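You operate a simulated robot arm through the tools that you are given. There is no shell and no other tool.

You are at the controls of a simulated two-armed robot. One attempt, no reset.

JOB
Shake the plate with green wells at LOW and chill the one with teal wells.
Fine: clamp the first for its run and leave it held; cycler lid shut, knob left at COLD, wait for READY. Where these are worked on the way, their far stop is far enough and under half their travel is too little: lid of the cycler.

The check looks at the end state, three seconds after you hand in, the way a careful person would. Anything else that was tipped, shoved, dropped, spilled or broken makes it a failure. A push-on lid holds only when it is set on centred and level and pressed home; a screw cap is set on level and turned clockwise until tight.

ROBOT AND FRAMES
Two 7-joint arms with fingered hands on one trunk, on a base that moves. Base frame: it is fixed to the floor where the robot stands at the start and does not move with it; the origin is under the middle of the robot, x ahead of it, y to its left, z up. Readings come in mm, rad, newtons and seconds.
The left shoulder is at the start at [87, 125, 1071], the right one opposite. With the tool pointing down near the work surface each hand reaches from about 460 to 820 mm from the robot's upright axis, wherever it stands, measured 20 degrees to its own side. Places, roughly: big shaker [-1000, 2800, 900]; clamp of the big shaker [-1000, 2700, 1000]; cycler [-2500, 3300, 900]; cycler knob [-2500, 3400, 900]; lid of the cycler [-2500, 3300, 1000]; seat of the big shaker [-1000, 2700, 1000]; seat of the cycler [-2500, 3300, 1000]; well plate [-1750, 3000, 1000]. Payload 3.6 kg a hand.
Tool frame (each hand has its own): the origin (TCP) lies between the finger pads and is the grasp point; the fingertips stand 30 mm ahead of it; z points along the fingers, y is the line along which they close. The gripper opens to 104 mm; its body begins 35 mm behind the TCP. The gripper is a hand of 4 fingers: y runs from the thumb to the fingers, the wrist lies at [-15, -104, -178] in the tool frame.
Orientation is that of the tool frame in the base frame, as a unit quaternion [x, y, z, w]. With the fingers straight down and the wrist toward the robot, the tool's x, y and z point along [0, 1, 0], [1, 0, 0] and [0, 0, -1] of the base frame.

CONTROLS
- The arms move only by the tool step_arm. It takes "left_targets", "right_targets" or both (then of equal length, played together; a hand with none holds still); each is a list that holds one entry, the list of rows, each a list of 6 numbers: the shift along the tool's x, y, z in m, then the turn, a rotation vector about the tool's x, y, z in degrees. In form: [[[tx, ty, tz, rx, ry, rz], ...]]. A call has 1 to 20 rows; each row is the pose to reach, as a shift and turn from the pose commanded when the call began, along the tool's axes at that moment. Rows are played at 5 a second. More than 50 mm and 0.15 rad between two rows, and nothing of the call is played. Where a pose cannot be reached the arm comes as near as it can. A force on the tool above 90 N (or 10 N above the force at the start of the call, whichever is more), or a blocked arm, ends the call early, and 0.2 s more pass. In this call time passes only in rows, and 0.2 s behind the last. The reply holds the time, the measured pose of the TCP, the force on the tool along the base axes, the opening and the grip force, in the units named above and with some noise, with the torque about the TCP (base axes, N m) and any sound that the robot's microphone picked up, and new pictures: "pictures" is both (left out), scene, wrist or none (wrist: the cameras of the hands that moved).
- Cameras (640 x 400 px; columns grow to the right, rows downward): "scene" is now at [210.6, 13.9, 1231.5]; the picture's right is [0.15, -0.99, 0.00], its down [-0.30, -0.04, -0.95] and it looks along [0.94, 0.14, -0.30] (base axes); focal length 221 px, centre (320, 200). "left" rides on the left gripper at [-61, -92, -130] in its tool frame; the picture's right is [-0.81, -0.28, 0.52], its down [0.53, -0.71, 0.46] and it looks along [0.24, 0.64, 0.72] (tool axes); focal length 275 px, centre (320, 200). "right" rides on the right gripper at [61, -92, -130] in its tool frame; the picture's right is [-0.81, 0.28, -0.52], its down [-0.53, -0.71, 0.45] and it looks along [-0.24, 0.64, 0.72] (tool axes); focal length 275 px, centre (320, 200). There is no depth. A picture from a camera that has moved, and an enlarged one, comes with that camera's place and axes in the base frame and with its lens.
- slide_trunk(by): moves the trunk up (or, below 0, down) by that many mm; the arms and the scene camera ride with it, the base frame stays. It gives what a move gives, with no picture.
- base_move(legs): drives the robot by 1 to 6 legs, each [ahead, left, turn to the left] in mm, mm and rad, along the robot's own axes; the way and the turn of a leg run together, so that a leg with both is an arc; at most 1500 mm and 3.142 rad a leg. The arms and the cameras ride along, it lands a little off, and it stops where it bumps. It gives what a move gives, and a new picture of the scene camera.
- set_fingers(index, middle, ring, thumb_bend, thumb_turn, hand): sets how far each is bent, from 0 (flat) to 1 (curled in); at 0.3 the hand is open as for a grip, at 0.7 the pads meet at the TCP. One left out holds its place. A second passes; each finger stops where it meets its share of the squeeze, and holds until it gets a number again. It is the only way to open and close the hand. It gives what a move gives, with no picture; readings hold the bend of each and the force on the fingers (four entries, about 0 where the hand has none), thumb and palm. thumb_turn goes from beside the hand (0) to across from the fingers (1), as for a grip.
- turn_head(pan, tilt): turns the head with the scene camera to pan (to the left, within 1.396 rad either way) and tilt (down, from -0.506 to 1.204), counted from straight ahead of the robot (the tilt from the chest, where the trunk bows). It gives what a move gives, and a new picture of the scene camera.
- enlarge(camera, box): a new picture of the part [left, top, right, bottom] of that camera's present view, enlarged. It takes no simulated time.
- close_job(): hands the job in; it is judged then, once.

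Places have to be worked out from the pictures, the camera data and where the tool is seen. Open the grippers and draw the arms clear of the work before you hand the job in, unless the task says otherwise.

The tools are called after "Request:" by a JSON object that holds its "op" and its "data". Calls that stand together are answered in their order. step_arm: Moves the arms, as the interface text tells. Its arguments: {"type":"object","properties":{"left_targets":{"type":"array","items":{"type":"array","items":{"type":"array","items":{"type":"number"}}}},"right_targets":{"type":"array","items":{"type":"array","items":{"type":"array","items":{"type":"number"}}}},"pictures":{"type":"string","enum":["both","scene","wrist","none"]}},"required":[]} The other tools are called the same way: slide_trunk (by) moves the trunk up or down; set_fingers (index, middle, ring, thumb_bend, thumb_turn, hand) moves the fingers one by one; base_move (legs) drives the base; turn_head (pan, tilt) turns the head that bears the scene camera; enlarge (camera, box) takes an enlarged picture of a part of a camera's view; close_job () hands the job in.

At the start:

```text
time: 0.0
left_position: [427.1, 160.2, 1134.0]
left_tcp_rot: [0.707, 0.708, 0.0, 0.0]
left_ft_force: [-0.4, 0.1, 0.0]
left_ft_torque: [0.03, -0.02, 0.03]
left_grip_width: 103.6
left_gripper_force: 0.0
left_shape: jaw
left_bend: [0.3, 0.3, 0.3, 0.3, 0.98]
left_finger forces: [0.0, 0.0, 0.1, 0.1, 0.0, 0.1]
right_position: [470.2, -158.9, 1189.8]
right_tcp_rot: [0.707, 0.707, 0.0, 0.0]
right_ft_force: [-0.4, -0.3, 0.6]
right_ft_torque: [-0.01, -0.02, -0.01]
right_grip_width: 103.8
right_gripper_force: 0.0
right_shape: jaw
right_bend: [0.3, 0.3, 0.3, 0.3, 0.98]
right_finger forces: [0.0, 0.0, 0.0, 0.0, 0.0, 0.1]
trunk travel left (down, up): [-300.0, 236.0]
robot x, y, heading: [2.2, -1.2, -0.004]
head pan, tilt (commanded): [0.15, 0.305]
```

scene: 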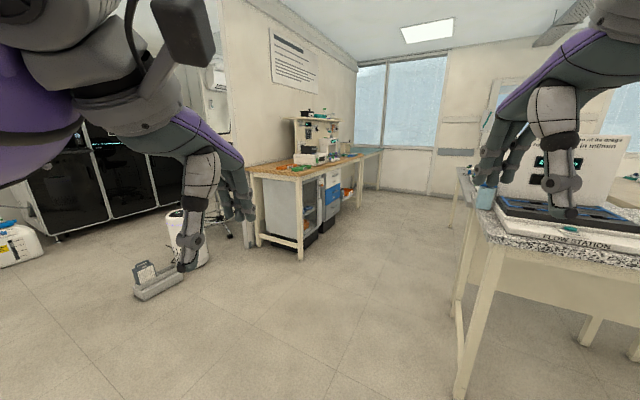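
right: 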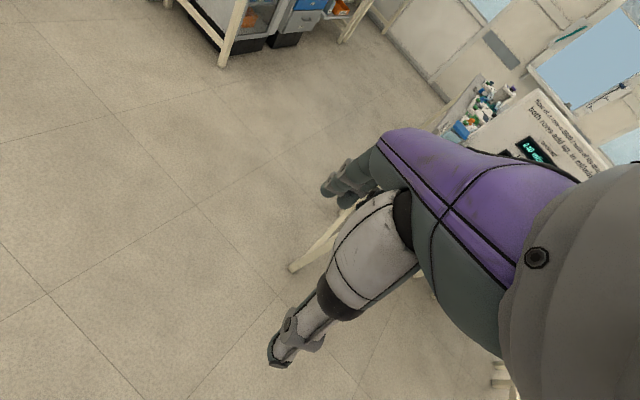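
left: 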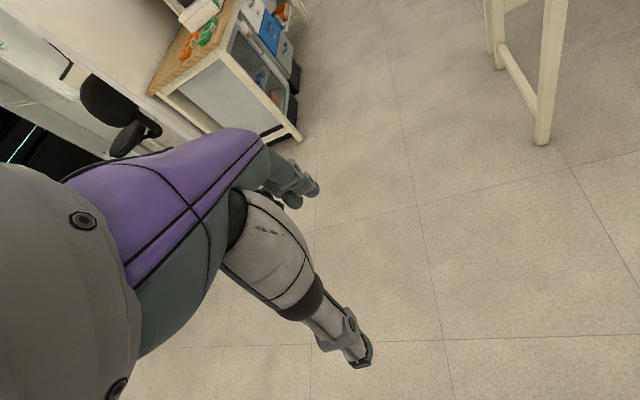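

The scene shows a lab with other benches ahead; the work lies behind-left of the robot. I look to the left first to find a clear way.

Request:
{"op": "turn_head", "data": {"pan": 1.396, "tilt": 0.3}}

```text
time: 1.4
left_position: [426.0, 160.8, 1135.1]
left_tcp_rot: [0.707, 0.707, 0.0, 0.0]
left_ft_force: [-0.7, -0.5, 0.1]
left_ft_torque: [0.03, 0.01, -0.01]
left_grip_width: 103.5
left_gripper_force: 0.1
left_shape: jaw
left_bend: [0.3, 0.3, 0.3, 0.3, 0.98]
left_finger forces: [0.0, 0.0, 0.0, 0.1, 0.1, 0.1]
right_position: [470.9, -159.0, 1188.7]
right_tcp_rot: [0.707, 0.707, 0.0, 0.001]
right_ft_force: [-0.3, 0.2, -0.2]
right_ft_torque: [0.01, 0.01, 0.0]
right_grip_width: 103.7
right_gripper_force: 0.1
right_shape: jaw
right_bend: [0.3, 0.3, 0.3, 0.3, 0.98]
right_finger forces: [0.1, 0.1, 0.0, 0.0, 0.1, 0.0]
trunk travel left (down, up): [-300.0, 236.0]
robot x, y, heading: [-0.7, 3.3, -0.0]
head pan, tilt (commanded): [1.396, 0.3]
camera scene: at [134.6, 91.9, 1232.1], right [0.98, -0.17, 0.0], down [-0.05, -0.29, -0.96], along [0.17, 0.94, -0.3], focal length 221 px, centre (320, 200)
```

scene: 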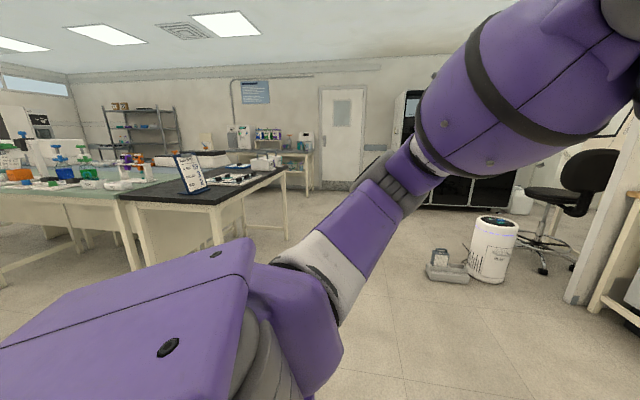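

The black-topped bench lies ahead-left in this view, where I'd expect the shaker. I zoom in on it and the benches to the left.

Request:
{"op": "enlarge", "data": {"camera": "scene", "box": [0, 90, 320, 290]}}

Request:
{"op": "enlarge", "data": {"camera": "scene", "box": [120, 120, 320, 245]}}

```text
2.00 times, centred on (160, 190) of scene
camera zoom: at [134.6, 91.9, 1232.1], right [0.98, -0.17, 0.0], down [-0.05, -0.29, -0.96], along [0.17, 0.94, -0.3], focal length 443 px, centre (640, 220)
```

zoom: 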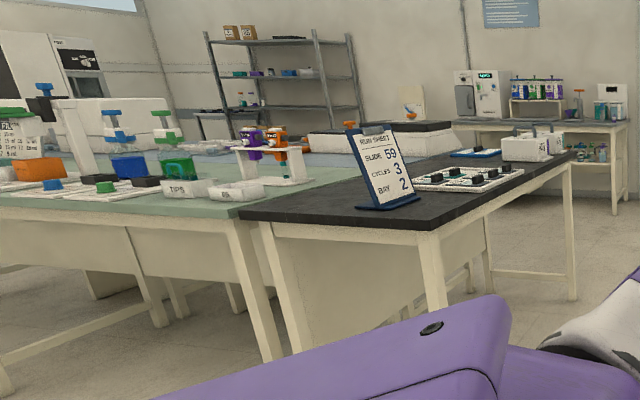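

```text
3.20 times, centred on (220, 182) of scene
camera zoom: at [134.6, 91.9, 1232.1], right [0.98, -0.17, 0.0], down [-0.05, -0.29, -0.96], along [0.17, 0.94, -0.3], focal length 708 px, centre (640, 256)
```

zoom: 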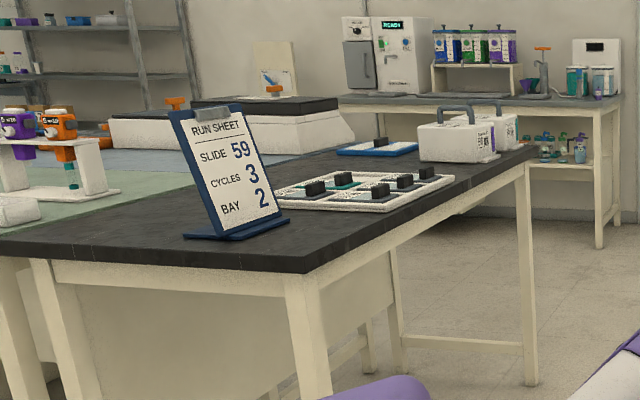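

The big shaker seems to be the white box with an orange knob on the blue-topped bench beyond the green/black island. I turn the robot in place to the left to see the benches better.

Request:
{"op": "base_move", "data": {"legs": [[0, 0, 1.0]]}}

Request:
{"op": "turn_head", "data": {"pan": 0.9, "tilt": 0.2}}

Request:
{"op": "slide_trunk", "data": {"by": 230}}

Request:
{"op": "turn_head", "data": {"pan": 0.3, "tilt": 0.25}}

```text
time: 4.4
left_position: [92.0, 446.3, 1134.3]
left_tcp_rot: [0.279, 0.96, 0.0, 0.0]
left_ft_force: [0.3, 0.1, -0.3]
left_ft_torque: [-0.01, 0.01, -0.02]
left_grip_width: 103.5
left_gripper_force: 0.1
left_shape: jaw
left_bend: [0.3, 0.3, 0.3, 0.3, 0.98]
left_finger forces: [0.0, 0.1, 0.0, 0.1, 0.0, 0.1]
right_position: [387.1, 311.0, 1189.0]
right_tcp_rot: [0.28, 0.96, 0.0, 0.0]
right_ft_force: [0.2, 0.6, 0.7]
right_ft_torque: [0.05, -0.01, 0.0]
right_grip_width: 103.8
right_gripper_force: 0.1
right_shape: jaw
right_bend: [0.3, 0.3, 0.3, 0.3, 0.98]
right_finger forces: [0.0, 0.1, 0.1, 0.0, 0.0, 0.0]
trunk travel left (down, up): [-300.0, 236.0]
robot x, y, heading: [1.7, 0.6, 1.007]
head pan, tilt (commanded): [1.396, 0.3]
camera scene: at [-5.2, 162.6, 1232.1], right [0.68, 0.74, 0.0], down [0.22, -0.2, -0.96], along [-0.7, 0.65, -0.3], focal length 221 px, centre (320, 200)
```

scene: 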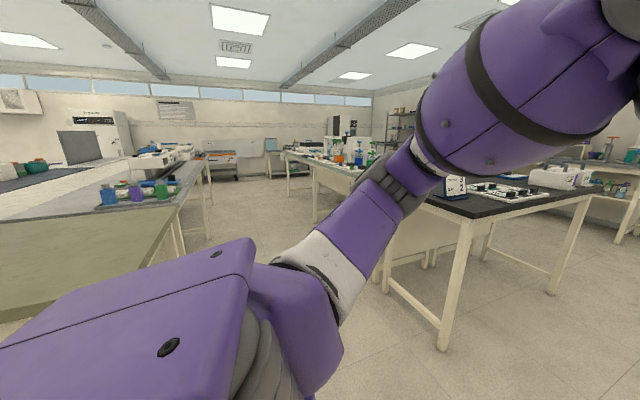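

```text
time: 5.3
left_position: [93.5, 447.2, 1134.9]
left_tcp_rot: [0.279, 0.96, 0.0, 0.0]
left_ft_force: [-1.0, 0.3, -0.3]
left_ft_torque: [-0.02, -0.02, -0.01]
left_grip_width: 103.7
left_gripper_force: 0.1
left_shape: jaw
left_bend: [0.3, 0.3, 0.3, 0.3, 0.98]
left_finger forces: [0.0, 0.0, 0.0, 0.0, 0.1, 0.1]
right_position: [386.6, 311.4, 1189.6]
right_tcp_rot: [0.28, 0.96, 0.001, 0.001]
right_ft_force: [0.6, -1.2, -0.3]
right_ft_torque: [0.02, 0.03, -0.02]
right_grip_width: 103.9
right_gripper_force: 0.1
right_shape: jaw
right_bend: [0.3, 0.3, 0.3, 0.3, 0.98]
right_finger forces: [0.1, 0.0, 0.0, 0.1, 0.0, 0.0]
trunk travel left (down, up): [-300.0, 236.0]
robot x, y, heading: [-1.9, 0.3, 1.005]
head pan, tilt (commanded): [0.901, 0.201]
camera scene: at [33.1, 187.5, 1241.3], right [0.94, 0.33, 0.0], down [0.07, -0.19, -0.98], along [-0.32, 0.93, -0.2], focal length 221 px, centre (320, 200)
```

scene: 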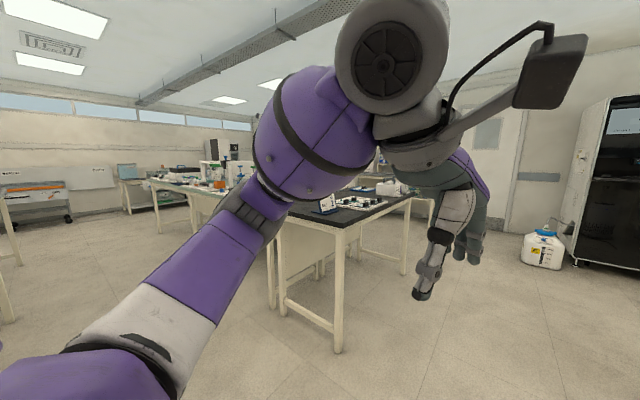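

```text
time: 7.7
left_position: [95.0, 446.7, 1364.2]
left_tcp_rot: [0.279, 0.96, -0.001, 0.0]
left_ft_force: [0.7, 0.0, -0.5]
left_ft_torque: [0.03, -0.01, 0.04]
left_grip_width: 103.5
left_gripper_force: 0.0
left_shape: jaw
left_bend: [0.3, 0.3, 0.3, 0.3, 0.98]
left_finger forces: [0.0, 0.0, 0.1, 0.0, 0.1, 0.1]
right_position: [387.1, 312.5, 1418.8]
right_tcp_rot: [0.28, 0.96, 0.0, 0.0]
right_ft_force: [0.1, 0.1, -0.4]
right_ft_torque: [-0.04, 0.04, 0.02]
right_grip_width: 103.6
right_gripper_force: 0.0
right_shape: jaw
right_bend: [0.3, 0.3, 0.3, 0.3, 0.98]
right_finger forces: [0.0, 0.1, 0.0, 0.0, 0.0, 0.0]
trunk travel left (down, up): [-530.0, 6.0]
robot x, y, heading: [-1.0, 2.8, 1.002]
head pan, tilt (commanded): [0.901, 0.201]
```

```text
time: 8.7
left_position: [93.4, 446.5, 1364.4]
left_tcp_rot: [0.279, 0.96, 0.0, -0.001]
left_ft_force: [0.5, 0.8, -0.8]
left_ft_torque: [0.0, 0.01, -0.06]
left_grip_width: 103.8
left_gripper_force: 0.2
left_shape: jaw
left_bend: [0.3, 0.3, 0.3, 0.3, 0.98]
left_finger forces: [0.0, 0.0, 0.0, 0.0, 0.1, 0.0]
right_position: [385.5, 311.3, 1418.1]
right_tcp_rot: [0.28, 0.96, 0.0, 0.0]
right_ft_force: [0.3, 0.1, -0.2]
right_ft_torque: [-0.03, -0.01, 0.01]
right_grip_width: 103.7
right_gripper_force: 0.2
right_shape: jaw
right_bend: [0.3, 0.3, 0.3, 0.3, 0.98]
right_finger forces: [0.1, 0.1, 0.0, 0.1, 0.1, 0.1]
trunk travel left (down, up): [-530.0, 6.0]
robot x, y, heading: [0.6, 1.6, 1.004]
head pan, tilt (commanded): [0.3, 0.25]
camera scene: at [29.7, 97.7, 1481.3], right [0.96, -0.26, 0.0], down [-0.06, -0.24, -0.97], along [0.25, 0.93, -0.25], focal length 221 px, centre (320, 200)
```

scene: 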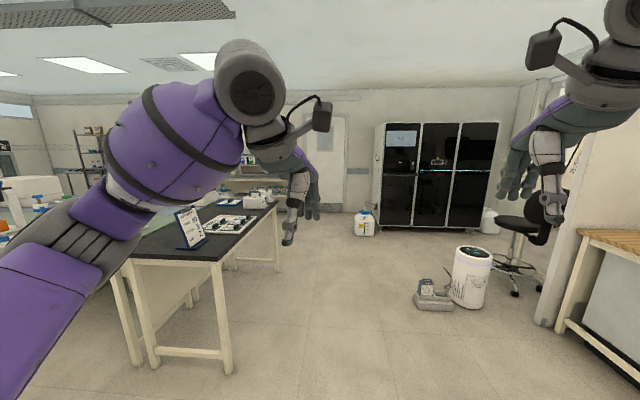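

The left arm blocks the view; I turn the robot further left so the island lies in front between the arms.

Request:
{"op": "base_move", "data": {"legs": [[0, 0, 0.95]]}}

Request:
{"op": "turn_head", "data": {"pan": 0.0, "tilt": 0.3}}

Request:
{"op": "enlarge", "data": {"camera": "scene", "box": [180, 100, 460, 275]}}

```text
time: 11.6
left_position: [-308.2, 336.6, 1364.1]
left_tcp_rot: [-0.19, 0.982, 0.0, 0.001]
left_ft_force: [0.5, 1.5, -0.4]
left_ft_torque: [-0.01, 0.0, -0.02]
left_grip_width: 103.7
left_gripper_force: 0.0
left_shape: jaw
left_bend: [0.3, 0.3, 0.3, 0.3, 0.98]
left_finger forces: [0.0, 0.1, 0.0, 0.1, 0.0, 0.0]
right_position: [-27.2, 496.6, 1418.4]
right_tcp_rot: [-0.19, 0.982, 0.001, 0.0]
right_ft_force: [0.5, -0.5, 0.6]
right_ft_torque: [-0.02, -0.01, 0.0]
right_grip_width: 103.8
right_gripper_force: 0.1
right_shape: jaw
right_bend: [0.3, 0.3, 0.3, 0.3, 0.98]
right_finger forces: [0.0, 0.0, 0.0, 0.1, 0.0, 0.0]
trunk travel left (down, up): [-530.0, 6.0]
robot x, y, heading: [-1.9, -2.3, 1.955]
head pan, tilt (commanded): [0.3, 0.25]
camera scene: at [-61.9, 80.9, 1481.3], right [0.78, 0.63, 0.0], down [0.16, -0.19, -0.97], along [-0.61, 0.75, -0.25], focal length 221 px, centre (320, 200)
```

scene: 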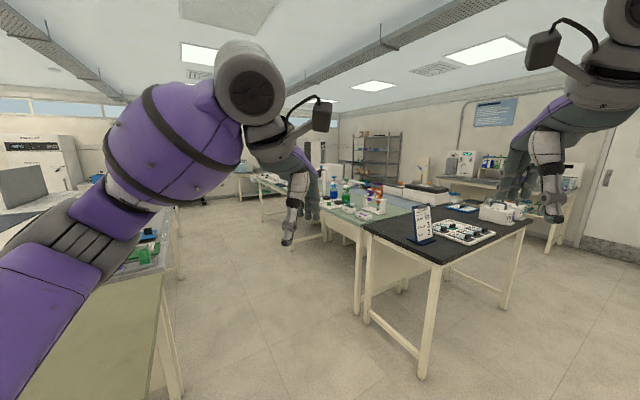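

```text
time: 12.4
left_position: [-307.1, 336.7, 1364.9]
left_tcp_rot: [-0.191, 0.982, 0.0, 0.0]
left_ft_force: [-0.9, 0.0, 0.0]
left_ft_torque: [0.03, -0.01, 0.0]
left_grip_width: 103.8
left_gripper_force: 0.1
left_shape: jaw
left_bend: [0.3, 0.3, 0.3, 0.3, 0.98]
left_finger forces: [0.0, 0.0, 0.0, 0.0, 0.0, 0.1]
right_position: [-27.9, 495.3, 1419.5]
right_tcp_rot: [-0.19, 0.982, 0.001, 0.0]
right_ft_force: [0.0, 0.1, -0.3]
right_ft_torque: [-0.04, 0.03, -0.02]
right_grip_width: 103.7
right_gripper_force: 0.1
right_shape: jaw
right_bend: [0.3, 0.3, 0.3, 0.3, 0.98]
right_finger forces: [0.0, 0.0, 0.0, 0.0, 0.0, 0.0]
trunk travel left (down, up): [-530.0, 6.0]
robot x, y, heading: [-1.2, -1.0, 1.948]
head pan, tilt (commanded): [0.0, 0.3]
camera scene: at [-37.9, 95.0, 1476.6], right [0.93, 0.37, 0.0], down [0.11, -0.27, -0.96], along [-0.36, 0.89, -0.3], focal length 221 px, centre (320, 200)
```

scene: 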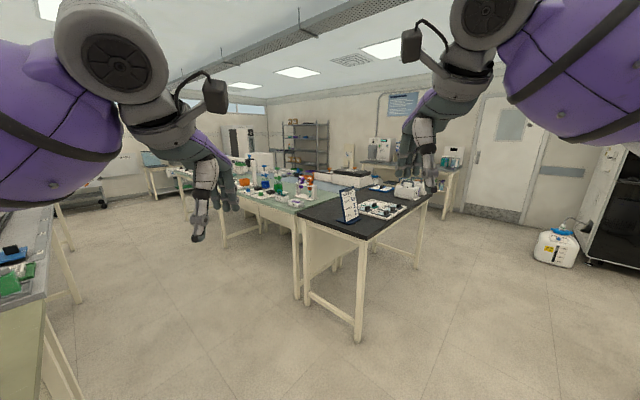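

```text
2.29 times, centred on (320, 188) of scene
camera zoom: at [-37.9, 95.0, 1476.6], right [0.93, 0.37, 0.0], down [0.11, -0.27, -0.96], along [-0.36, 0.89, -0.3], focal length 506 px, centre (320, 229)
```

zoom: 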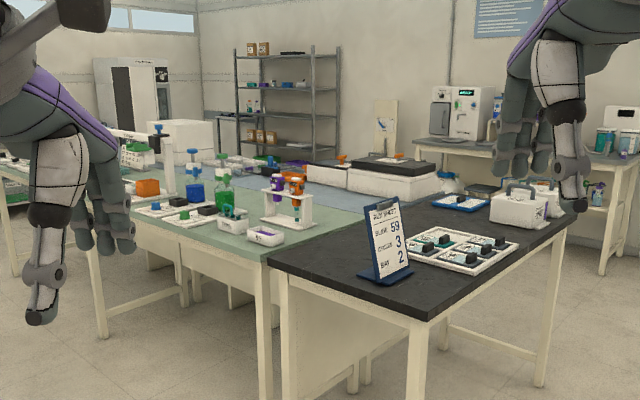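

The layout is clear: a black bench closes the end of an island, with a blue-topped bench behind the green one carrying the shaker; the aisle on its far side is open. I will drive round the right end of the black bench (about 580 mm clearance), turning first to face along that aisle.

Request:
{"op": "base_move", "data": {"legs": [[0, 0, -0.698], [1500, 0, 0]]}}

```text
time: 21.7
left_position: [441.4, 1881.9, 1365.4]
left_tcp_rot: [0.155, 0.988, 0.0, 0.0]
left_ft_force: [-0.4, 0.4, 0.2]
left_ft_torque: [0.02, 0.02, 0.03]
left_grip_width: 103.7
left_gripper_force: 0.1
left_shape: jaw
left_bend: [0.3, 0.3, 0.3, 0.3, 0.98]
left_finger forces: [0.1, 0.0, 0.0, 0.0, 0.0, 0.1]
right_position: [759.6, 1825.1, 1418.4]
right_tcp_rot: [0.156, 0.988, 0.001, 0.0]
right_ft_force: [-0.5, -1.0, -0.7]
right_ft_torque: [-0.01, 0.02, 0.02]
right_grip_width: 103.6
right_gripper_force: 0.0
right_shape: jaw
right_bend: [0.3, 0.3, 0.3, 0.3, 0.98]
right_finger forces: [0.0, 0.0, 0.0, 0.0, 0.0, 0.0]
trunk travel left (down, up): [-530.0, 6.0]
robot x, y, heading: [461.7, 1424.0, 1.258]
head pan, tilt (commanded): [0.0, 0.3]
camera scene: at [495.3, 1523.9, 1476.6], right [0.95, -0.31, 0.0], down [-0.09, -0.28, -0.96], along [0.29, 0.91, -0.3], focal length 221 px, centre (320, 200)
```

scene: 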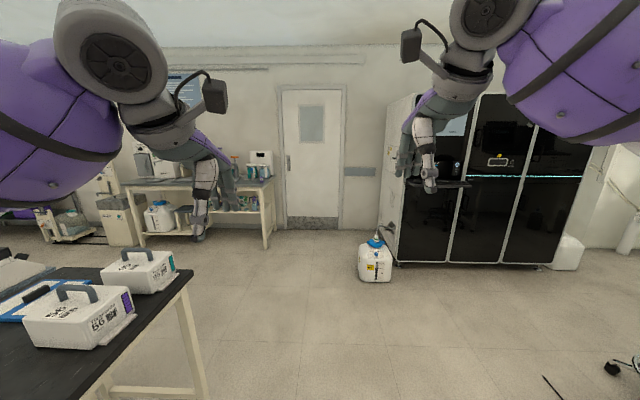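

The way is clear; I drive on past the end of the black bench and then turn left to look along the far side of the island.

Request:
{"op": "base_move", "data": {"legs": [[1450, 0, 0], [200, 0, 0], [0, 0, 1.55]]}}

```text
time: 33.8
left_position: [498.7, 2979.6, 1365.4]
left_tcp_rot: [-0.588, 0.809, 0.0, 0.0]
left_ft_force: [-0.7, -0.3, -0.3]
left_ft_torque: [0.02, 0.01, -0.05]
left_grip_width: 103.6
left_gripper_force: 0.1
left_shape: jaw
left_bend: [0.3, 0.3, 0.3, 0.3, 0.98]
left_finger forces: [0.0, 0.0, 0.0, 0.0, 0.0, 0.1]
right_position: [555.8, 3295.4, 1418.2]
right_tcp_rot: [-0.587, 0.809, 0.001, 0.0]
right_ft_force: [-0.3, 0.7, -0.7]
right_ft_torque: [-0.01, 0.01, 0.04]
right_grip_width: 103.6
right_gripper_force: 0.1
right_shape: jaw
right_bend: [0.3, 0.3, 0.3, 0.3, 0.98]
right_finger forces: [0.1, 0.1, 0.1, 0.0, 0.0, 0.1]
trunk travel left (down, up): [-530.0, 6.0]
robot x, y, heading: [955.9, 2998.1, 2.826]
head pan, tilt (commanded): [0.0, 0.3]
camera scene: at [857.0, 3030.9, 1476.6], right [0.31, 0.95, 0.0], down [0.28, -0.09, -0.96], along [-0.91, 0.3, -0.3], focal length 221 px, centre (320, 200)
```

scene: 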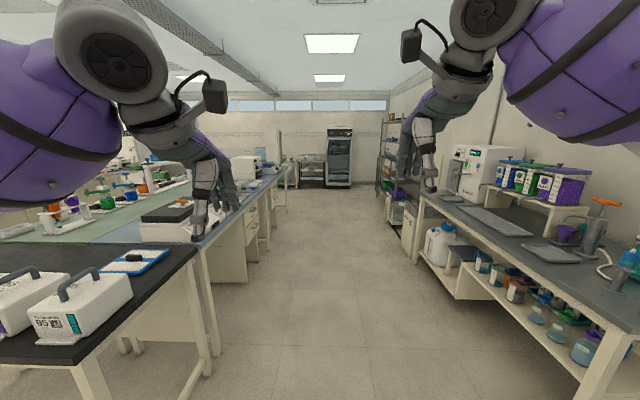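

The far aisle is clear, with the blue bench's edge at about 350–400 mm from my planned standing line. I zoom in on the blue bench before driving along it.

Request:
{"op": "enlarge", "data": {"camera": "scene", "box": [110, 120, 310, 245]}}

Request:
{"op": "base_move", "data": {"legs": [[1150, 0, 0]]}}

Request:
{"op": "turn_head", "data": {"pan": 0.9, "tilt": 0.4}}

```text
3.20 times, centred on (210, 182) of scene
camera zoom: at [857.0, 3030.9, 1476.6], right [0.31, 0.95, 0.0], down [0.28, -0.09, -0.96], along [-0.91, 0.3, -0.3], focal length 708 px, centre (672, 256)
```

zoom: 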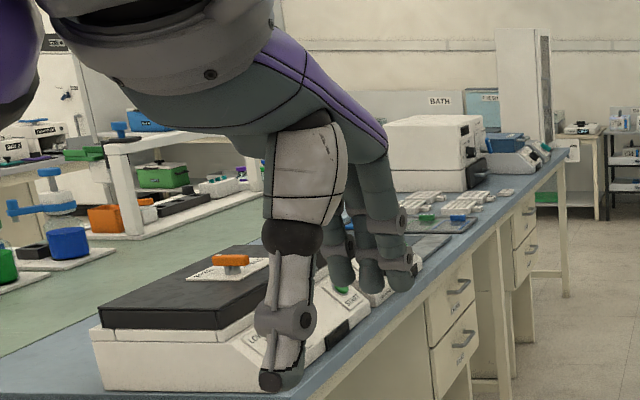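

```text
time: 39.6
left_position: [-587.0, 3321.4, 1365.5]
left_tcp_rot: [-0.592, 0.806, 0.0, -0.001]
left_ft_force: [0.2, 0.2, -0.1]
left_ft_torque: [0.01, 0.01, 0.02]
left_grip_width: 103.7
left_gripper_force: 0.0
left_shape: jaw
left_bend: [0.3, 0.3, 0.3, 0.3, 0.98]
left_finger forces: [0.1, 0.1, 0.0, 0.0, 0.0, 0.0]
right_position: [-532.3, 3639.0, 1418.9]
right_tcp_rot: [-0.591, 0.806, 0.001, -0.001]
right_ft_force: [0.7, 0.5, 0.7]
right_ft_torque: [-0.01, 0.0, 0.03]
right_grip_width: 103.7
right_gripper_force: 0.1
right_shape: jaw
right_bend: [0.3, 0.3, 0.3, 0.3, 0.98]
right_finger forces: [0.0, 0.0, 0.1, 0.0, 0.0, 0.0]
trunk travel left (down, up): [-530.0, 6.0]
robot x, y, heading: [-130.5, 3348.2, 2.841]
head pan, tilt (commanded): [0.0, 0.3]
camera scene: at [-229.6, 3377.7, 1476.6], right [0.3, 0.95, 0.0], down [0.28, -0.09, -0.96], along [-0.91, 0.29, -0.3], focal length 221 px, centre (320, 200)
```

scene: 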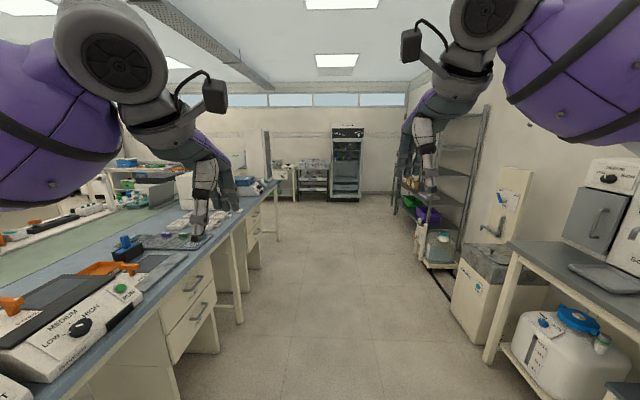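

```text
time: 40.8
left_position: [-587.8, 3322.7, 1365.3]
left_tcp_rot: [-0.592, 0.806, -0.001, 0.0]
left_ft_force: [0.8, 0.0, 0.5]
left_ft_torque: [0.02, 0.03, -0.04]
left_grip_width: 103.9
left_gripper_force: 0.1
left_shape: jaw
left_bend: [0.3, 0.3, 0.3, 0.3, 0.98]
left_finger forces: [0.1, 0.1, 0.1, 0.1, 0.1, 0.1]
right_position: [-534.4, 3639.1, 1418.3]
right_tcp_rot: [-0.592, 0.806, 0.0, 0.0]
right_ft_force: [-0.4, -0.1, 0.0]
right_ft_torque: [0.02, 0.02, 0.02]
right_grip_width: 103.8
right_gripper_force: 0.1
right_shape: jaw
right_bend: [0.3, 0.3, 0.3, 0.3, 0.98]
right_finger forces: [0.0, 0.0, 0.0, 0.0, 0.1, 0.1]
trunk travel left (down, up): [-530.0, 6.0]
robot x, y, heading: [-136.7, 3347.7, 2.839]
head pan, tilt (commanded): [0.901, 0.4]
camera scene: at [-217.4, 3297.9, 1467.3], right [-0.56, 0.83, 0.0], down [0.32, 0.22, -0.92], along [-0.76, -0.52, -0.39], focal length 221 px, centre (320, 200)
```

scene: 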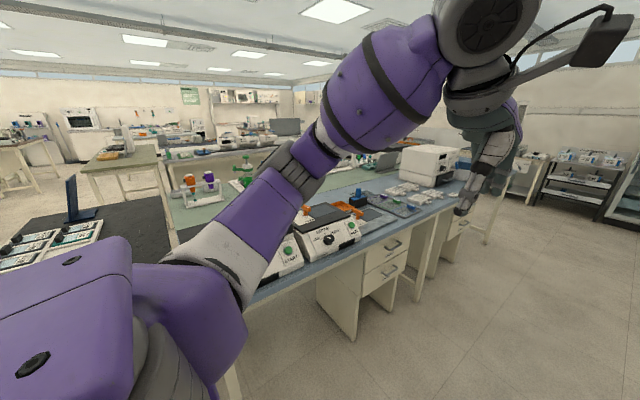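

Two shaker-like boxes lie on the near part of the blue bench, with the plates and the white cycler further along. I drive on and turn to face the bench.

Request:
{"op": "base_move", "data": {"legs": [[750, 0, 0], [0, 0, 1.55]]}}

Request:
{"op": "turn_head", "data": {"pan": 0.0, "tilt": 0.6}}

```text
time: 48.7
left_position: [-834.1, 3116.2, 1365.3]
left_tcp_rot: [0.987, -0.163, 0.0, 0.0]
left_ft_force: [0.6, 0.5, -0.2]
left_ft_torque: [-0.01, 0.0, 0.01]
left_grip_width: 103.7
left_gripper_force: 0.0
left_shape: jaw
left_bend: [0.3, 0.3, 0.3, 0.3, 0.98]
left_finger forces: [0.0, 0.1, 0.1, 0.1, 0.0, 0.0]
right_position: [-1149.9, 3177.3, 1418.1]
right_tcp_rot: [0.987, -0.164, 0.0, 0.0]
right_ft_force: [0.3, 0.8, -0.3]
right_ft_torque: [0.0, 0.01, 0.0]
right_grip_width: 103.8
right_gripper_force: 0.0
right_shape: jaw
right_bend: [0.3, 0.3, 0.3, 0.3, 0.98]
right_finger forces: [0.0, 0.0, 0.0, 0.1, 0.0, 0.0]
trunk travel left (down, up): [-530.0, 6.0]
robot x, y, heading: [-847.6, 3571.7, -1.9]
head pan, tilt (commanded): [0.901, 0.4]
camera scene: at [-800.7, 3484.9, 1467.3], right [-0.84, -0.54, 0.0], down [-0.21, 0.33, -0.92], along [0.5, -0.77, -0.39], focal length 221 px, centre (320, 200)
```

scene: 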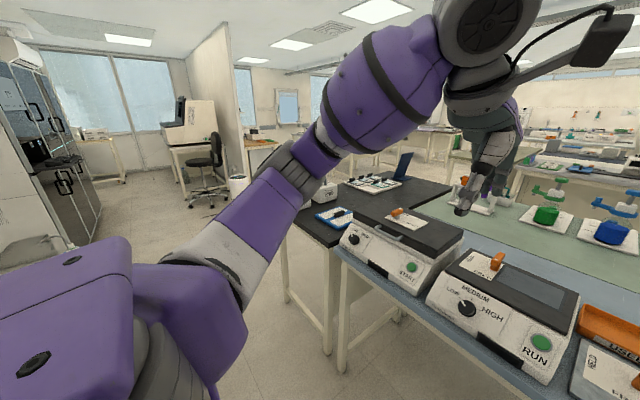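

```text
time: 49.9
left_position: [-833.8, 3115.7, 1364.8]
left_tcp_rot: [0.987, -0.163, 0.0, 0.0]
left_ft_force: [-0.2, 0.0, -0.2]
left_ft_torque: [-0.03, 0.03, -0.01]
left_grip_width: 103.6
left_gripper_force: 0.1
left_shape: jaw
left_bend: [0.3, 0.3, 0.3, 0.3, 0.98]
left_finger forces: [0.0, 0.0, 0.0, 0.0, 0.0, 0.0]
right_position: [-1149.1, 3177.5, 1420.3]
right_tcp_rot: [0.987, -0.164, -0.001, 0.001]
right_ft_force: [0.0, 0.2, 0.1]
right_ft_torque: [0.0, 0.0, -0.02]
right_grip_width: 103.8
right_gripper_force: 0.1
right_shape: jaw
right_bend: [0.3, 0.3, 0.3, 0.3, 0.98]
right_finger forces: [0.0, 0.0, 0.0, 0.0, 0.1, 0.0]
trunk travel left (down, up): [-530.0, 6.0]
robot x, y, heading: [-850.3, 3570.5, -1.898]
head pan, tilt (commanded): [0.0, 0.6]
camera scene: at [-879.3, 3479.2, 1449.1], right [-0.95, 0.32, 0.0], down [0.18, 0.53, -0.83], along [-0.27, -0.78, -0.56], focal length 221 px, centre (320, 200)
```

scene: 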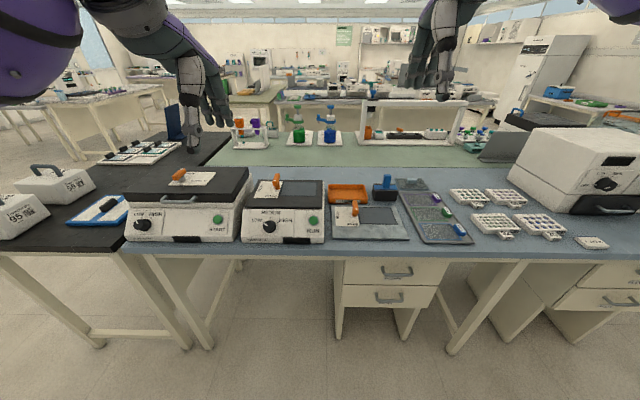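

Now I see the work area: two shakers at left, plates on the right, and the cycler. I zoom into each.

Request:
{"op": "enlarge", "data": {"camera": "scene", "box": [110, 150, 350, 260]}}

Request:
{"op": "enlarge", "data": {"camera": "scene", "box": [310, 155, 510, 265]}}

Request:
{"op": "enlarge", "data": {"camera": "scene", "box": [440, 120, 640, 260]}}

```text
2.67 times, centred on (230, 205) of scene
camera zoom: at [-879.3, 3479.2, 1449.1], right [-0.95, 0.32, 0.0], down [0.18, 0.53, -0.83], along [-0.27, -0.78, -0.56], focal length 590 px, centre (560, 187)
```

zoom: 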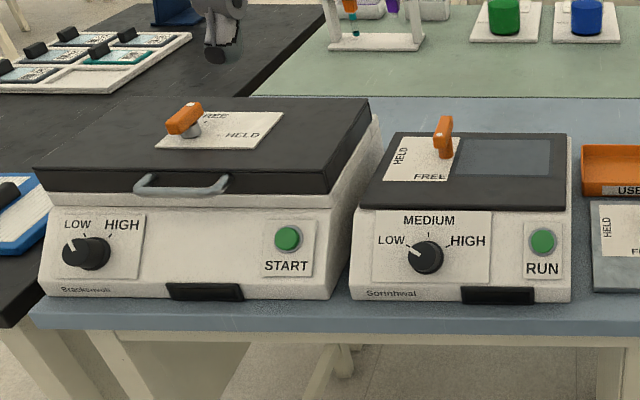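

```text
3.20 times, centred on (410, 210) of scene
camera zoom: at [-879.3, 3479.2, 1449.1], right [-0.95, 0.32, 0.0], down [0.18, 0.53, -0.83], along [-0.27, -0.78, -0.56], focal length 708 px, centre (32, 168)
```

zoom: 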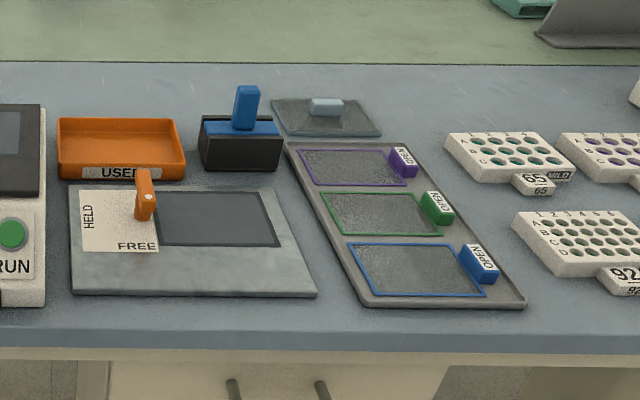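

```text
2.86 times, centred on (540, 190) of scene
camera zoom: at [-879.3, 3479.2, 1449.1], right [-0.95, 0.32, 0.0], down [0.18, 0.53, -0.83], along [-0.27, -0.78, -0.56], focal length 633 px, centre (-309, 229)
```

zoom: 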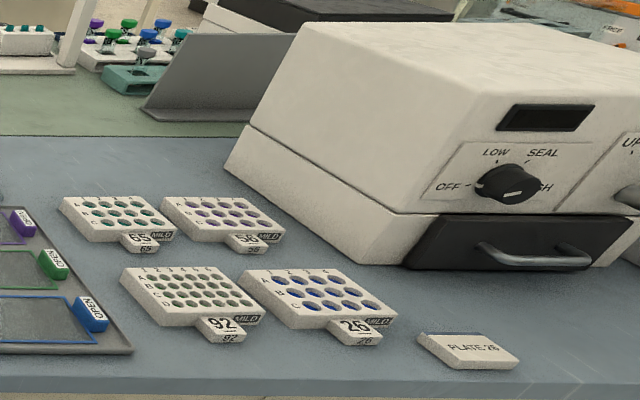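

The right-hand shaker (LOW/MEDIUM/HIGH, RUN) matches the "big shaker" coordinates, and plates 65 (teal), 36/56 (purple), 92 (green), 26 (blue) lie to the right. I slide sideways to the right to view the plates and cycler.

Request:
{"op": "base_move", "data": {"legs": [[0, -900, 0]]}}

Request:
{"op": "enlarge", "data": {"camera": "scene", "box": [130, 150, 390, 270]}}

Request:
{"op": "enlarge", "data": {"camera": "scene", "box": [380, 120, 640, 280]}}

```text
time: 58.1
left_position: [-1685.5, 3408.3, 1365.0]
left_tcp_rot: [0.986, -0.164, 0.001, 0.0]
left_ft_force: [0.1, -0.6, -0.5]
left_ft_torque: [0.05, -0.02, -0.01]
left_grip_width: 103.8
left_gripper_force: 0.0
left_shape: jaw
left_bend: [0.3, 0.3, 0.3, 0.3, 0.98]
left_finger forces: [0.1, 0.0, 0.0, 0.1, 0.0, 0.0]
right_position: [-2002.3, 3468.7, 1419.4]
right_tcp_rot: [0.986, -0.164, 0.0, 0.001]
right_ft_force: [0.0, 0.1, 0.6]
right_ft_torque: [-0.02, 0.01, 0.01]
right_grip_width: 103.7
right_gripper_force: 0.0
right_shape: jaw
right_bend: [0.3, 0.3, 0.3, 0.3, 0.98]
right_finger forces: [0.0, 0.0, 0.0, 0.1, 0.0, 0.0]
trunk travel left (down, up): [-530.0, 6.0]
robot x, y, heading: [-1702.5, 3864.3, -1.896]
head pan, tilt (commanded): [0.0, 0.6]
camera scene: at [-1730.5, 3770.5, 1449.1], right [-0.95, 0.32, 0.0], down [0.18, 0.53, -0.83], along [-0.27, -0.78, -0.56], focal length 221 px, centre (320, 200)
```

scene: 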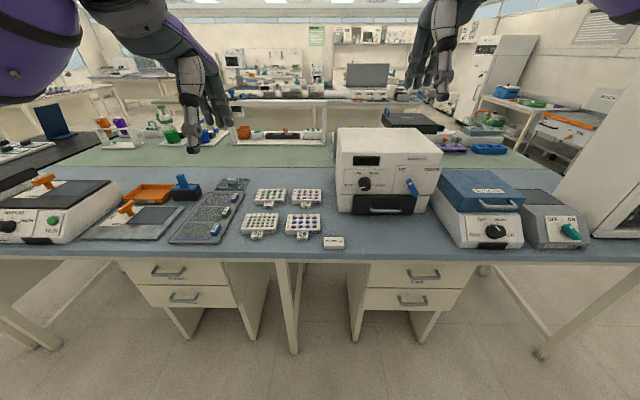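

```text
2.46 times, centred on (260, 210) of scene
camera zoom: at [-1730.5, 3770.5, 1449.1], right [-0.95, 0.32, 0.0], down [0.18, 0.53, -0.83], along [-0.27, -0.78, -0.56], focal length 545 px, centre (468, 175)
```

zoom: 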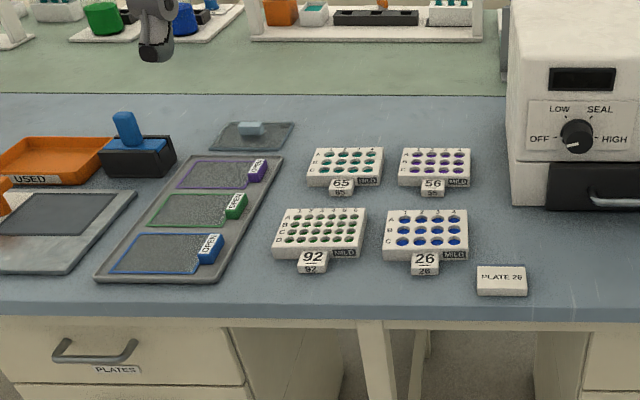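

```text
2.46 times, centred on (510, 200) of scene
camera zoom: at [-1730.5, 3770.5, 1449.1], right [-0.95, 0.32, 0.0], down [0.18, 0.53, -0.83], along [-0.27, -0.78, -0.56], focal length 545 px, centre (-148, 200)
```

zoom: 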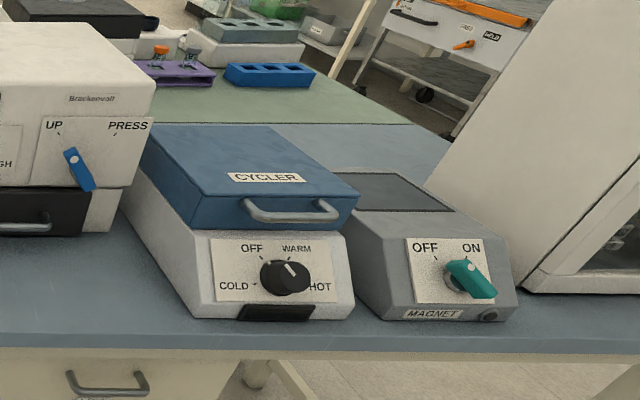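

The cycler (COLD/OFF/WARM/HOT, blue hinged lid) and plates are now clear: green-well plate is 92, teal is 65. I check the details of the plates and cycler knob with closer zooms.

Request:
{"op": "enlarge", "data": {"camera": "scene", "box": [230, 175, 350, 250]}}

Request:
{"op": "enlarge", "data": {"camera": "scene", "box": [430, 160, 550, 255]}}

Request:
{"op": "enlarge", "data": {"camera": "scene", "box": [80, 165, 260, 255]}}

```text
5.33 times, centred on (290, 212) of scene
camera zoom: at [-1730.5, 3770.5, 1449.1], right [-0.95, 0.32, 0.0], down [0.18, 0.53, -0.83], along [-0.27, -0.78, -0.56], focal length 1181 px, centre (480, 133)
```

zoom: 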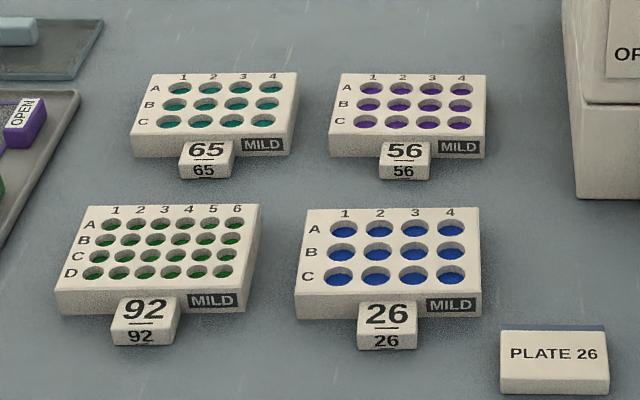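

```text
4.21 times, centred on (490, 208) of scene
camera zoom: at [-1730.5, 3770.5, 1449.1], right [-0.95, 0.32, 0.0], down [0.18, 0.53, -0.83], along [-0.27, -0.78, -0.56], focal length 932 px, centre (-396, 168)
```

zoom: 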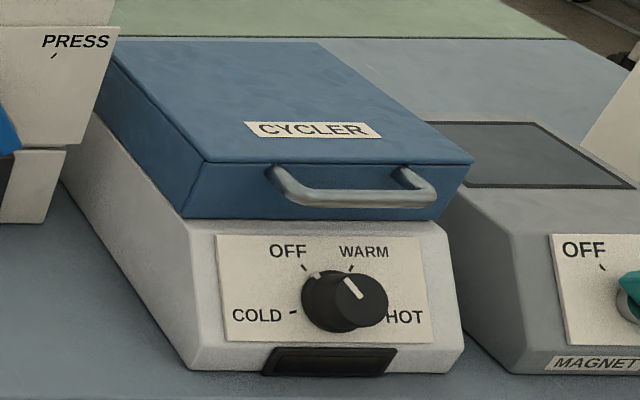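

```text
3.56 times, centred on (170, 210) of scene
camera zoom: at [-1730.5, 3770.5, 1449.1], right [-0.95, 0.32, 0.0], down [0.18, 0.53, -0.83], along [-0.27, -0.78, -0.56], focal length 787 px, centre (853, 164)
```

zoom: 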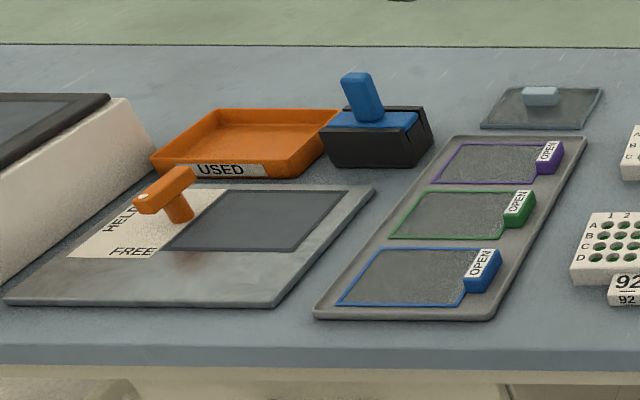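

Plate 92 (green) sits at about (-1726, 3089), and plate 65 (teal) behind it. I move forward 130 mm so they come within the left hand's reach, and lower the trunk to working height.

Request:
{"op": "base_move", "data": {"legs": [[130, 0, 0]]}}

Request:
{"op": "slide_trunk", "data": {"by": -180}}

Request:
{"op": "turn_head", "data": {"pan": 0.1, "tilt": 0.8}}

```text
time: 59.4
left_position: [-1726.9, 3286.1, 1366.4]
left_tcp_rot: [0.986, -0.164, 0.0, 0.0]
left_ft_force: [0.6, -0.1, -0.6]
left_ft_torque: [-0.01, 0.0, 0.03]
left_grip_width: 103.6
left_gripper_force: 0.0
left_shape: jaw
left_bend: [0.3, 0.3, 0.3, 0.3, 0.98]
left_finger forces: [0.0, 0.0, 0.1, 0.1, 0.0, 0.0]
right_position: [-2044.0, 3347.6, 1418.9]
right_tcp_rot: [0.986, -0.165, -0.002, 0.002]
right_ft_force: [0.4, -0.3, 0.6]
right_ft_torque: [0.03, 0.01, 0.0]
right_grip_width: 103.9
right_gripper_force: 0.1
right_shape: jaw
right_bend: [0.3, 0.3, 0.3, 0.3, 0.98]
right_finger forces: [0.0, 0.0, 0.1, 0.0, 0.1, 0.0]
trunk travel left (down, up): [-530.0, 6.0]
robot x, y, heading: [-1741.8, 3738.4, -1.903]
head pan, tilt (commanded): [0.0, 0.6]
camera scene: at [-1772.1, 3649.3, 1449.3], right [-0.95, 0.32, 0.0], down [0.18, 0.53, -0.83], along [-0.27, -0.78, -0.56], focal length 221 px, centre (320, 200)
```

scene: 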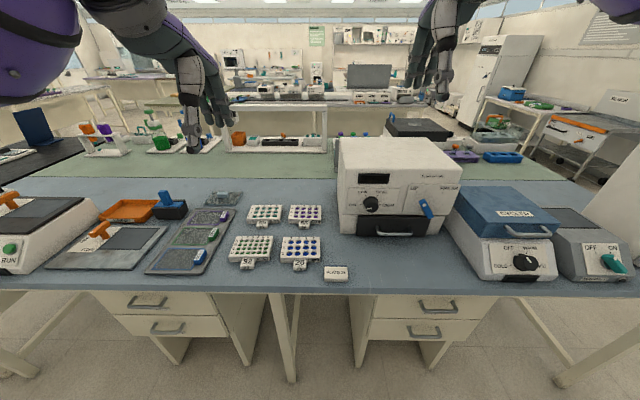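

```text
time: 61.4
left_position: [-1726.6, 3285.4, 1185.2]
left_tcp_rot: [0.986, -0.164, 0.0, 0.0]
left_ft_force: [0.7, 0.0, 0.5]
left_ft_torque: [-0.02, 0.0, -0.03]
left_grip_width: 103.8
left_gripper_force: 0.1
left_shape: jaw
left_bend: [0.3, 0.3, 0.3, 0.3, 0.98]
left_finger forces: [0.0, 0.0, 0.0, 0.1, 0.0, 0.0]
right_position: [-2043.3, 3347.8, 1239.8]
right_tcp_rot: [0.986, -0.164, 0.0, 0.001]
right_ft_force: [-0.1, -0.9, 0.3]
right_ft_torque: [0.02, -0.01, 0.01]
right_grip_width: 103.6
right_gripper_force: 0.0
right_shape: jaw
right_bend: [0.3, 0.3, 0.3, 0.3, 0.98]
right_finger forces: [0.1, 0.0, 0.1, 0.0, 0.0, 0.0]
trunk travel left (down, up): [-350.0, 186.0]
robot x, y, heading: [-1740.6, 3740.7, -1.896]
head pan, tilt (commanded): [0.0, 0.6]
```

```text
time: 62.1
left_position: [-1726.9, 3284.8, 1185.4]
left_tcp_rot: [0.986, -0.164, 0.0, 0.0]
left_ft_force: [0.5, 0.5, 0.1]
left_ft_torque: [0.02, -0.03, 0.01]
left_grip_width: 103.9
left_gripper_force: 0.0
left_shape: jaw
left_bend: [0.3, 0.3, 0.3, 0.3, 0.98]
left_finger forces: [0.0, 0.0, 0.0, 0.0, 0.0, 0.1]
right_position: [-2043.7, 3345.9, 1239.5]
right_tcp_rot: [0.987, -0.164, 0.0, 0.0]
right_ft_force: [0.2, 0.1, 0.7]
right_ft_torque: [0.0, 0.0, 0.0]
right_grip_width: 103.6
right_gripper_force: 0.0
right_shape: jaw
right_bend: [0.3, 0.3, 0.3, 0.3, 0.98]
right_finger forces: [0.0, 0.0, 0.1, 0.1, 0.0, 0.1]
trunk travel left (down, up): [-350.0, 186.0]
robot x, y, heading: [-1745.5, 3738.0, -1.901]
head pan, tilt (commanded): [0.099, 0.799]
camera scene: at [-1794.2, 3560.2, 1236.0], right [-0.97, 0.23, 0.0], down [0.16, 0.7, -0.7], along [-0.16, -0.68, -0.72], focal length 221 px, centre (320, 200)
```

scene: 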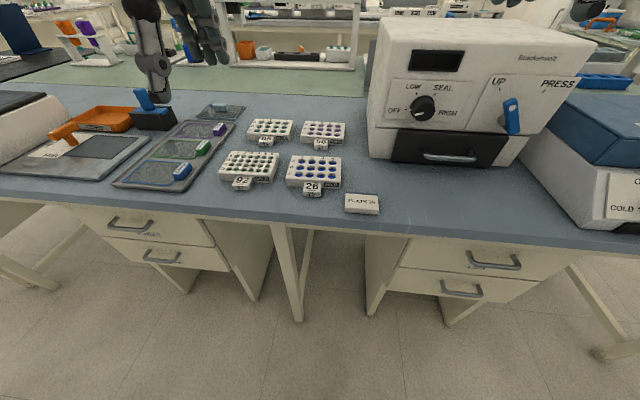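

I take an enlarged view of the plates for precise triangulation.

Request:
{"op": "enlarge", "data": {"camera": "scene", "box": [200, 110, 360, 210]}}

Request:
{"op": "enlarge", "data": {"camera": "left", "box": [0, 0, 640, 400]}}

```text
4.00 times, centred on (280, 160) of scene
camera zoom: at [-1794.2, 3560.2, 1236.0], right [-0.97, 0.23, 0.0], down [0.16, 0.7, -0.7], along [-0.16, -0.68, -0.72], focal length 886 px, centre (480, 360)
```

zoom: 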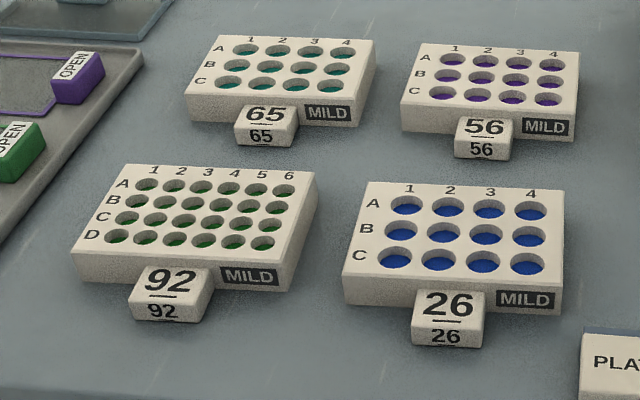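

```text
1.00 times, centred on (320, 200) of left (not enlarged: the box is as wide or as high as the picture)
camera zoom: at [-1755.1, 3391.7, 1315.8], right [-0.68, 0.52, -0.52], down [0.73, 0.5, -0.46], along [0.02, -0.69, -0.72], focal length 275 px, centre (320, 200)
```

zoom: 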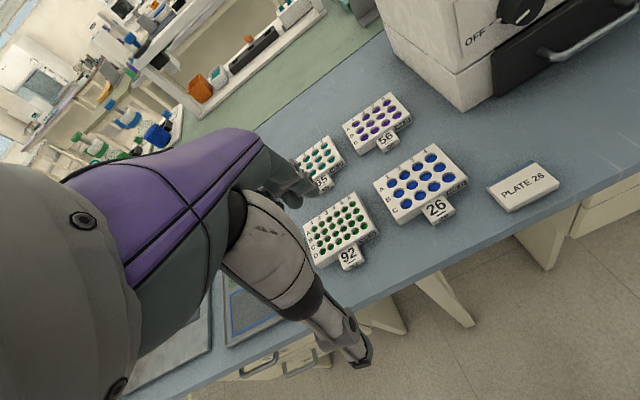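

Plate 92's centre works out to about (-1732, 3090), size ~128×88 mm, with a label tab left-of-centre on the near side, so I'll grip ~40 mm right of centre (thumb beside the tab). I bring the left hand to a hover there at z≈1000.

Request:
{"op": "step_arm", "data": {"left_targets": [[[0.003, 0.031, 0.031, 0, 0, 0], [0.006, 0.062, 0.062, 0, 0, 0], [0.009, 0.093, 0.093, 0, 0, 0], [0.012, 0.124, 0.124, 0, 0, 0], [0.015, 0.155, 0.155, 0, 0, 0], [0.0174, 0.186, 0.185, 0, 0, 0]]], "pictures": "both"}}

```text
time: 63.5
left_position: [-1771.3, 3104.0, 1000.5]
left_tcp_rot: [0.986, -0.164, 0.001, 0.0]
left_ft_force: [-0.6, -0.6, -0.4]
left_ft_torque: [0.0, 0.0, 0.01]
left_grip_width: 103.6
left_gripper_force: 0.1
left_shape: jaw
left_bend: [0.3, 0.3, 0.3, 0.3, 0.98]
left_finger forces: [0.1, 0.0, 0.1, 0.0, 0.1, 0.1]
right_position: [-2044.3, 3346.8, 1238.2]
right_tcp_rot: [0.987, -0.163, 0.0, 0.001]
right_ft_force: [-0.2, -0.2, -0.4]
right_ft_torque: [-0.04, 0.01, 0.02]
right_grip_width: 103.4
right_gripper_force: 0.0
right_shape: jaw
right_bend: [0.3, 0.3, 0.3, 0.3, 0.98]
right_finger forces: [0.1, 0.1, 0.0, 0.0, 0.1, 0.0]
trunk travel left (down, up): [-350.0, 186.0]
robot x, y, heading: [-1739.5, 3741.7, -1.904]
head pan, tilt (commanded): [0.099, 0.799]
camera scene: at [-1794.4, 3559.7, 1235.9], right [-0.97, 0.23, 0.0], down [0.16, 0.7, -0.7], along [-0.16, -0.68, -0.72], focal length 221 px, centre (320, 200)
camera left: at [-1798.9, 3210.3, 1130.8], right [-0.68, 0.52, -0.52], down [0.73, 0.5, -0.46], along [0.02, -0.69, -0.72], focal length 275 px, centre (320, 200)
```

scene: 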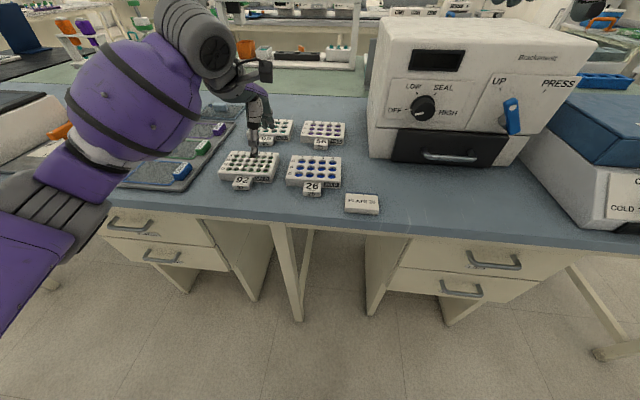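
left: 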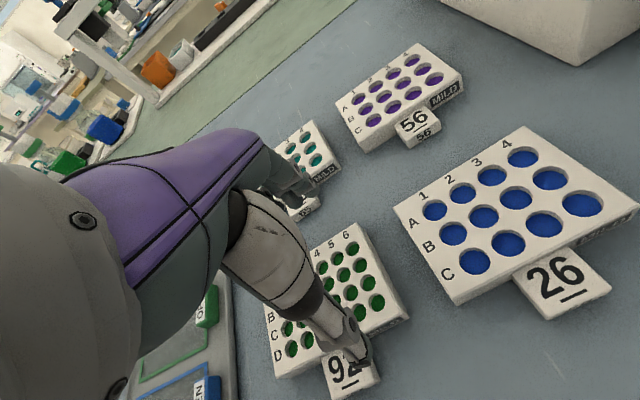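

The wrist view agrees with the plate's right corners at about (-1809, 3064) and (-1780, 3146). I enlarge it to check the thumb relative to the tab.

Request:
{"op": "enlarge", "data": {"camera": "left", "box": [220, 200, 460, 400]}}

Request:
{"op": "enlarge", "data": {"camera": "scene", "box": [200, 80, 360, 200]}}

```text
2.00 times, centred on (340, 300) of left
camera zoom: at [-1798.9, 3210.3, 1130.8], right [-0.68, 0.52, -0.52], down [0.73, 0.5, -0.46], along [0.02, -0.69, -0.72], focal length 551 px, centre (280, 0)
```

zoom: 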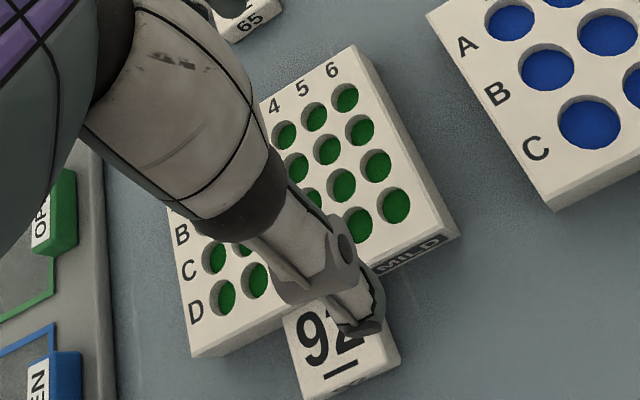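

```text
3.33 times, centred on (280, 140) of scene
camera zoom: at [-1794.4, 3559.7, 1235.9], right [-0.97, 0.23, 0.0], down [0.16, 0.7, -0.7], along [-0.16, -0.68, -0.72], focal length 738 px, centre (453, 400)
```

zoom: 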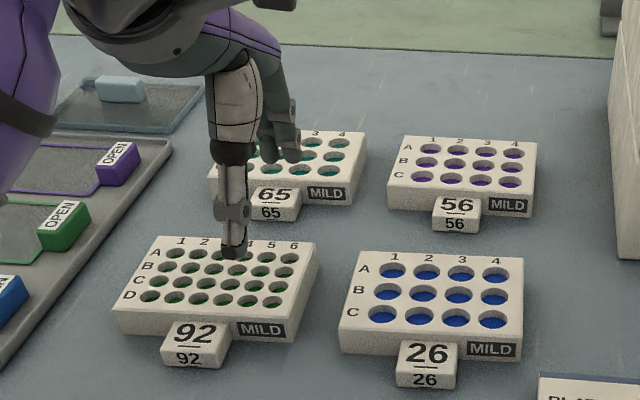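

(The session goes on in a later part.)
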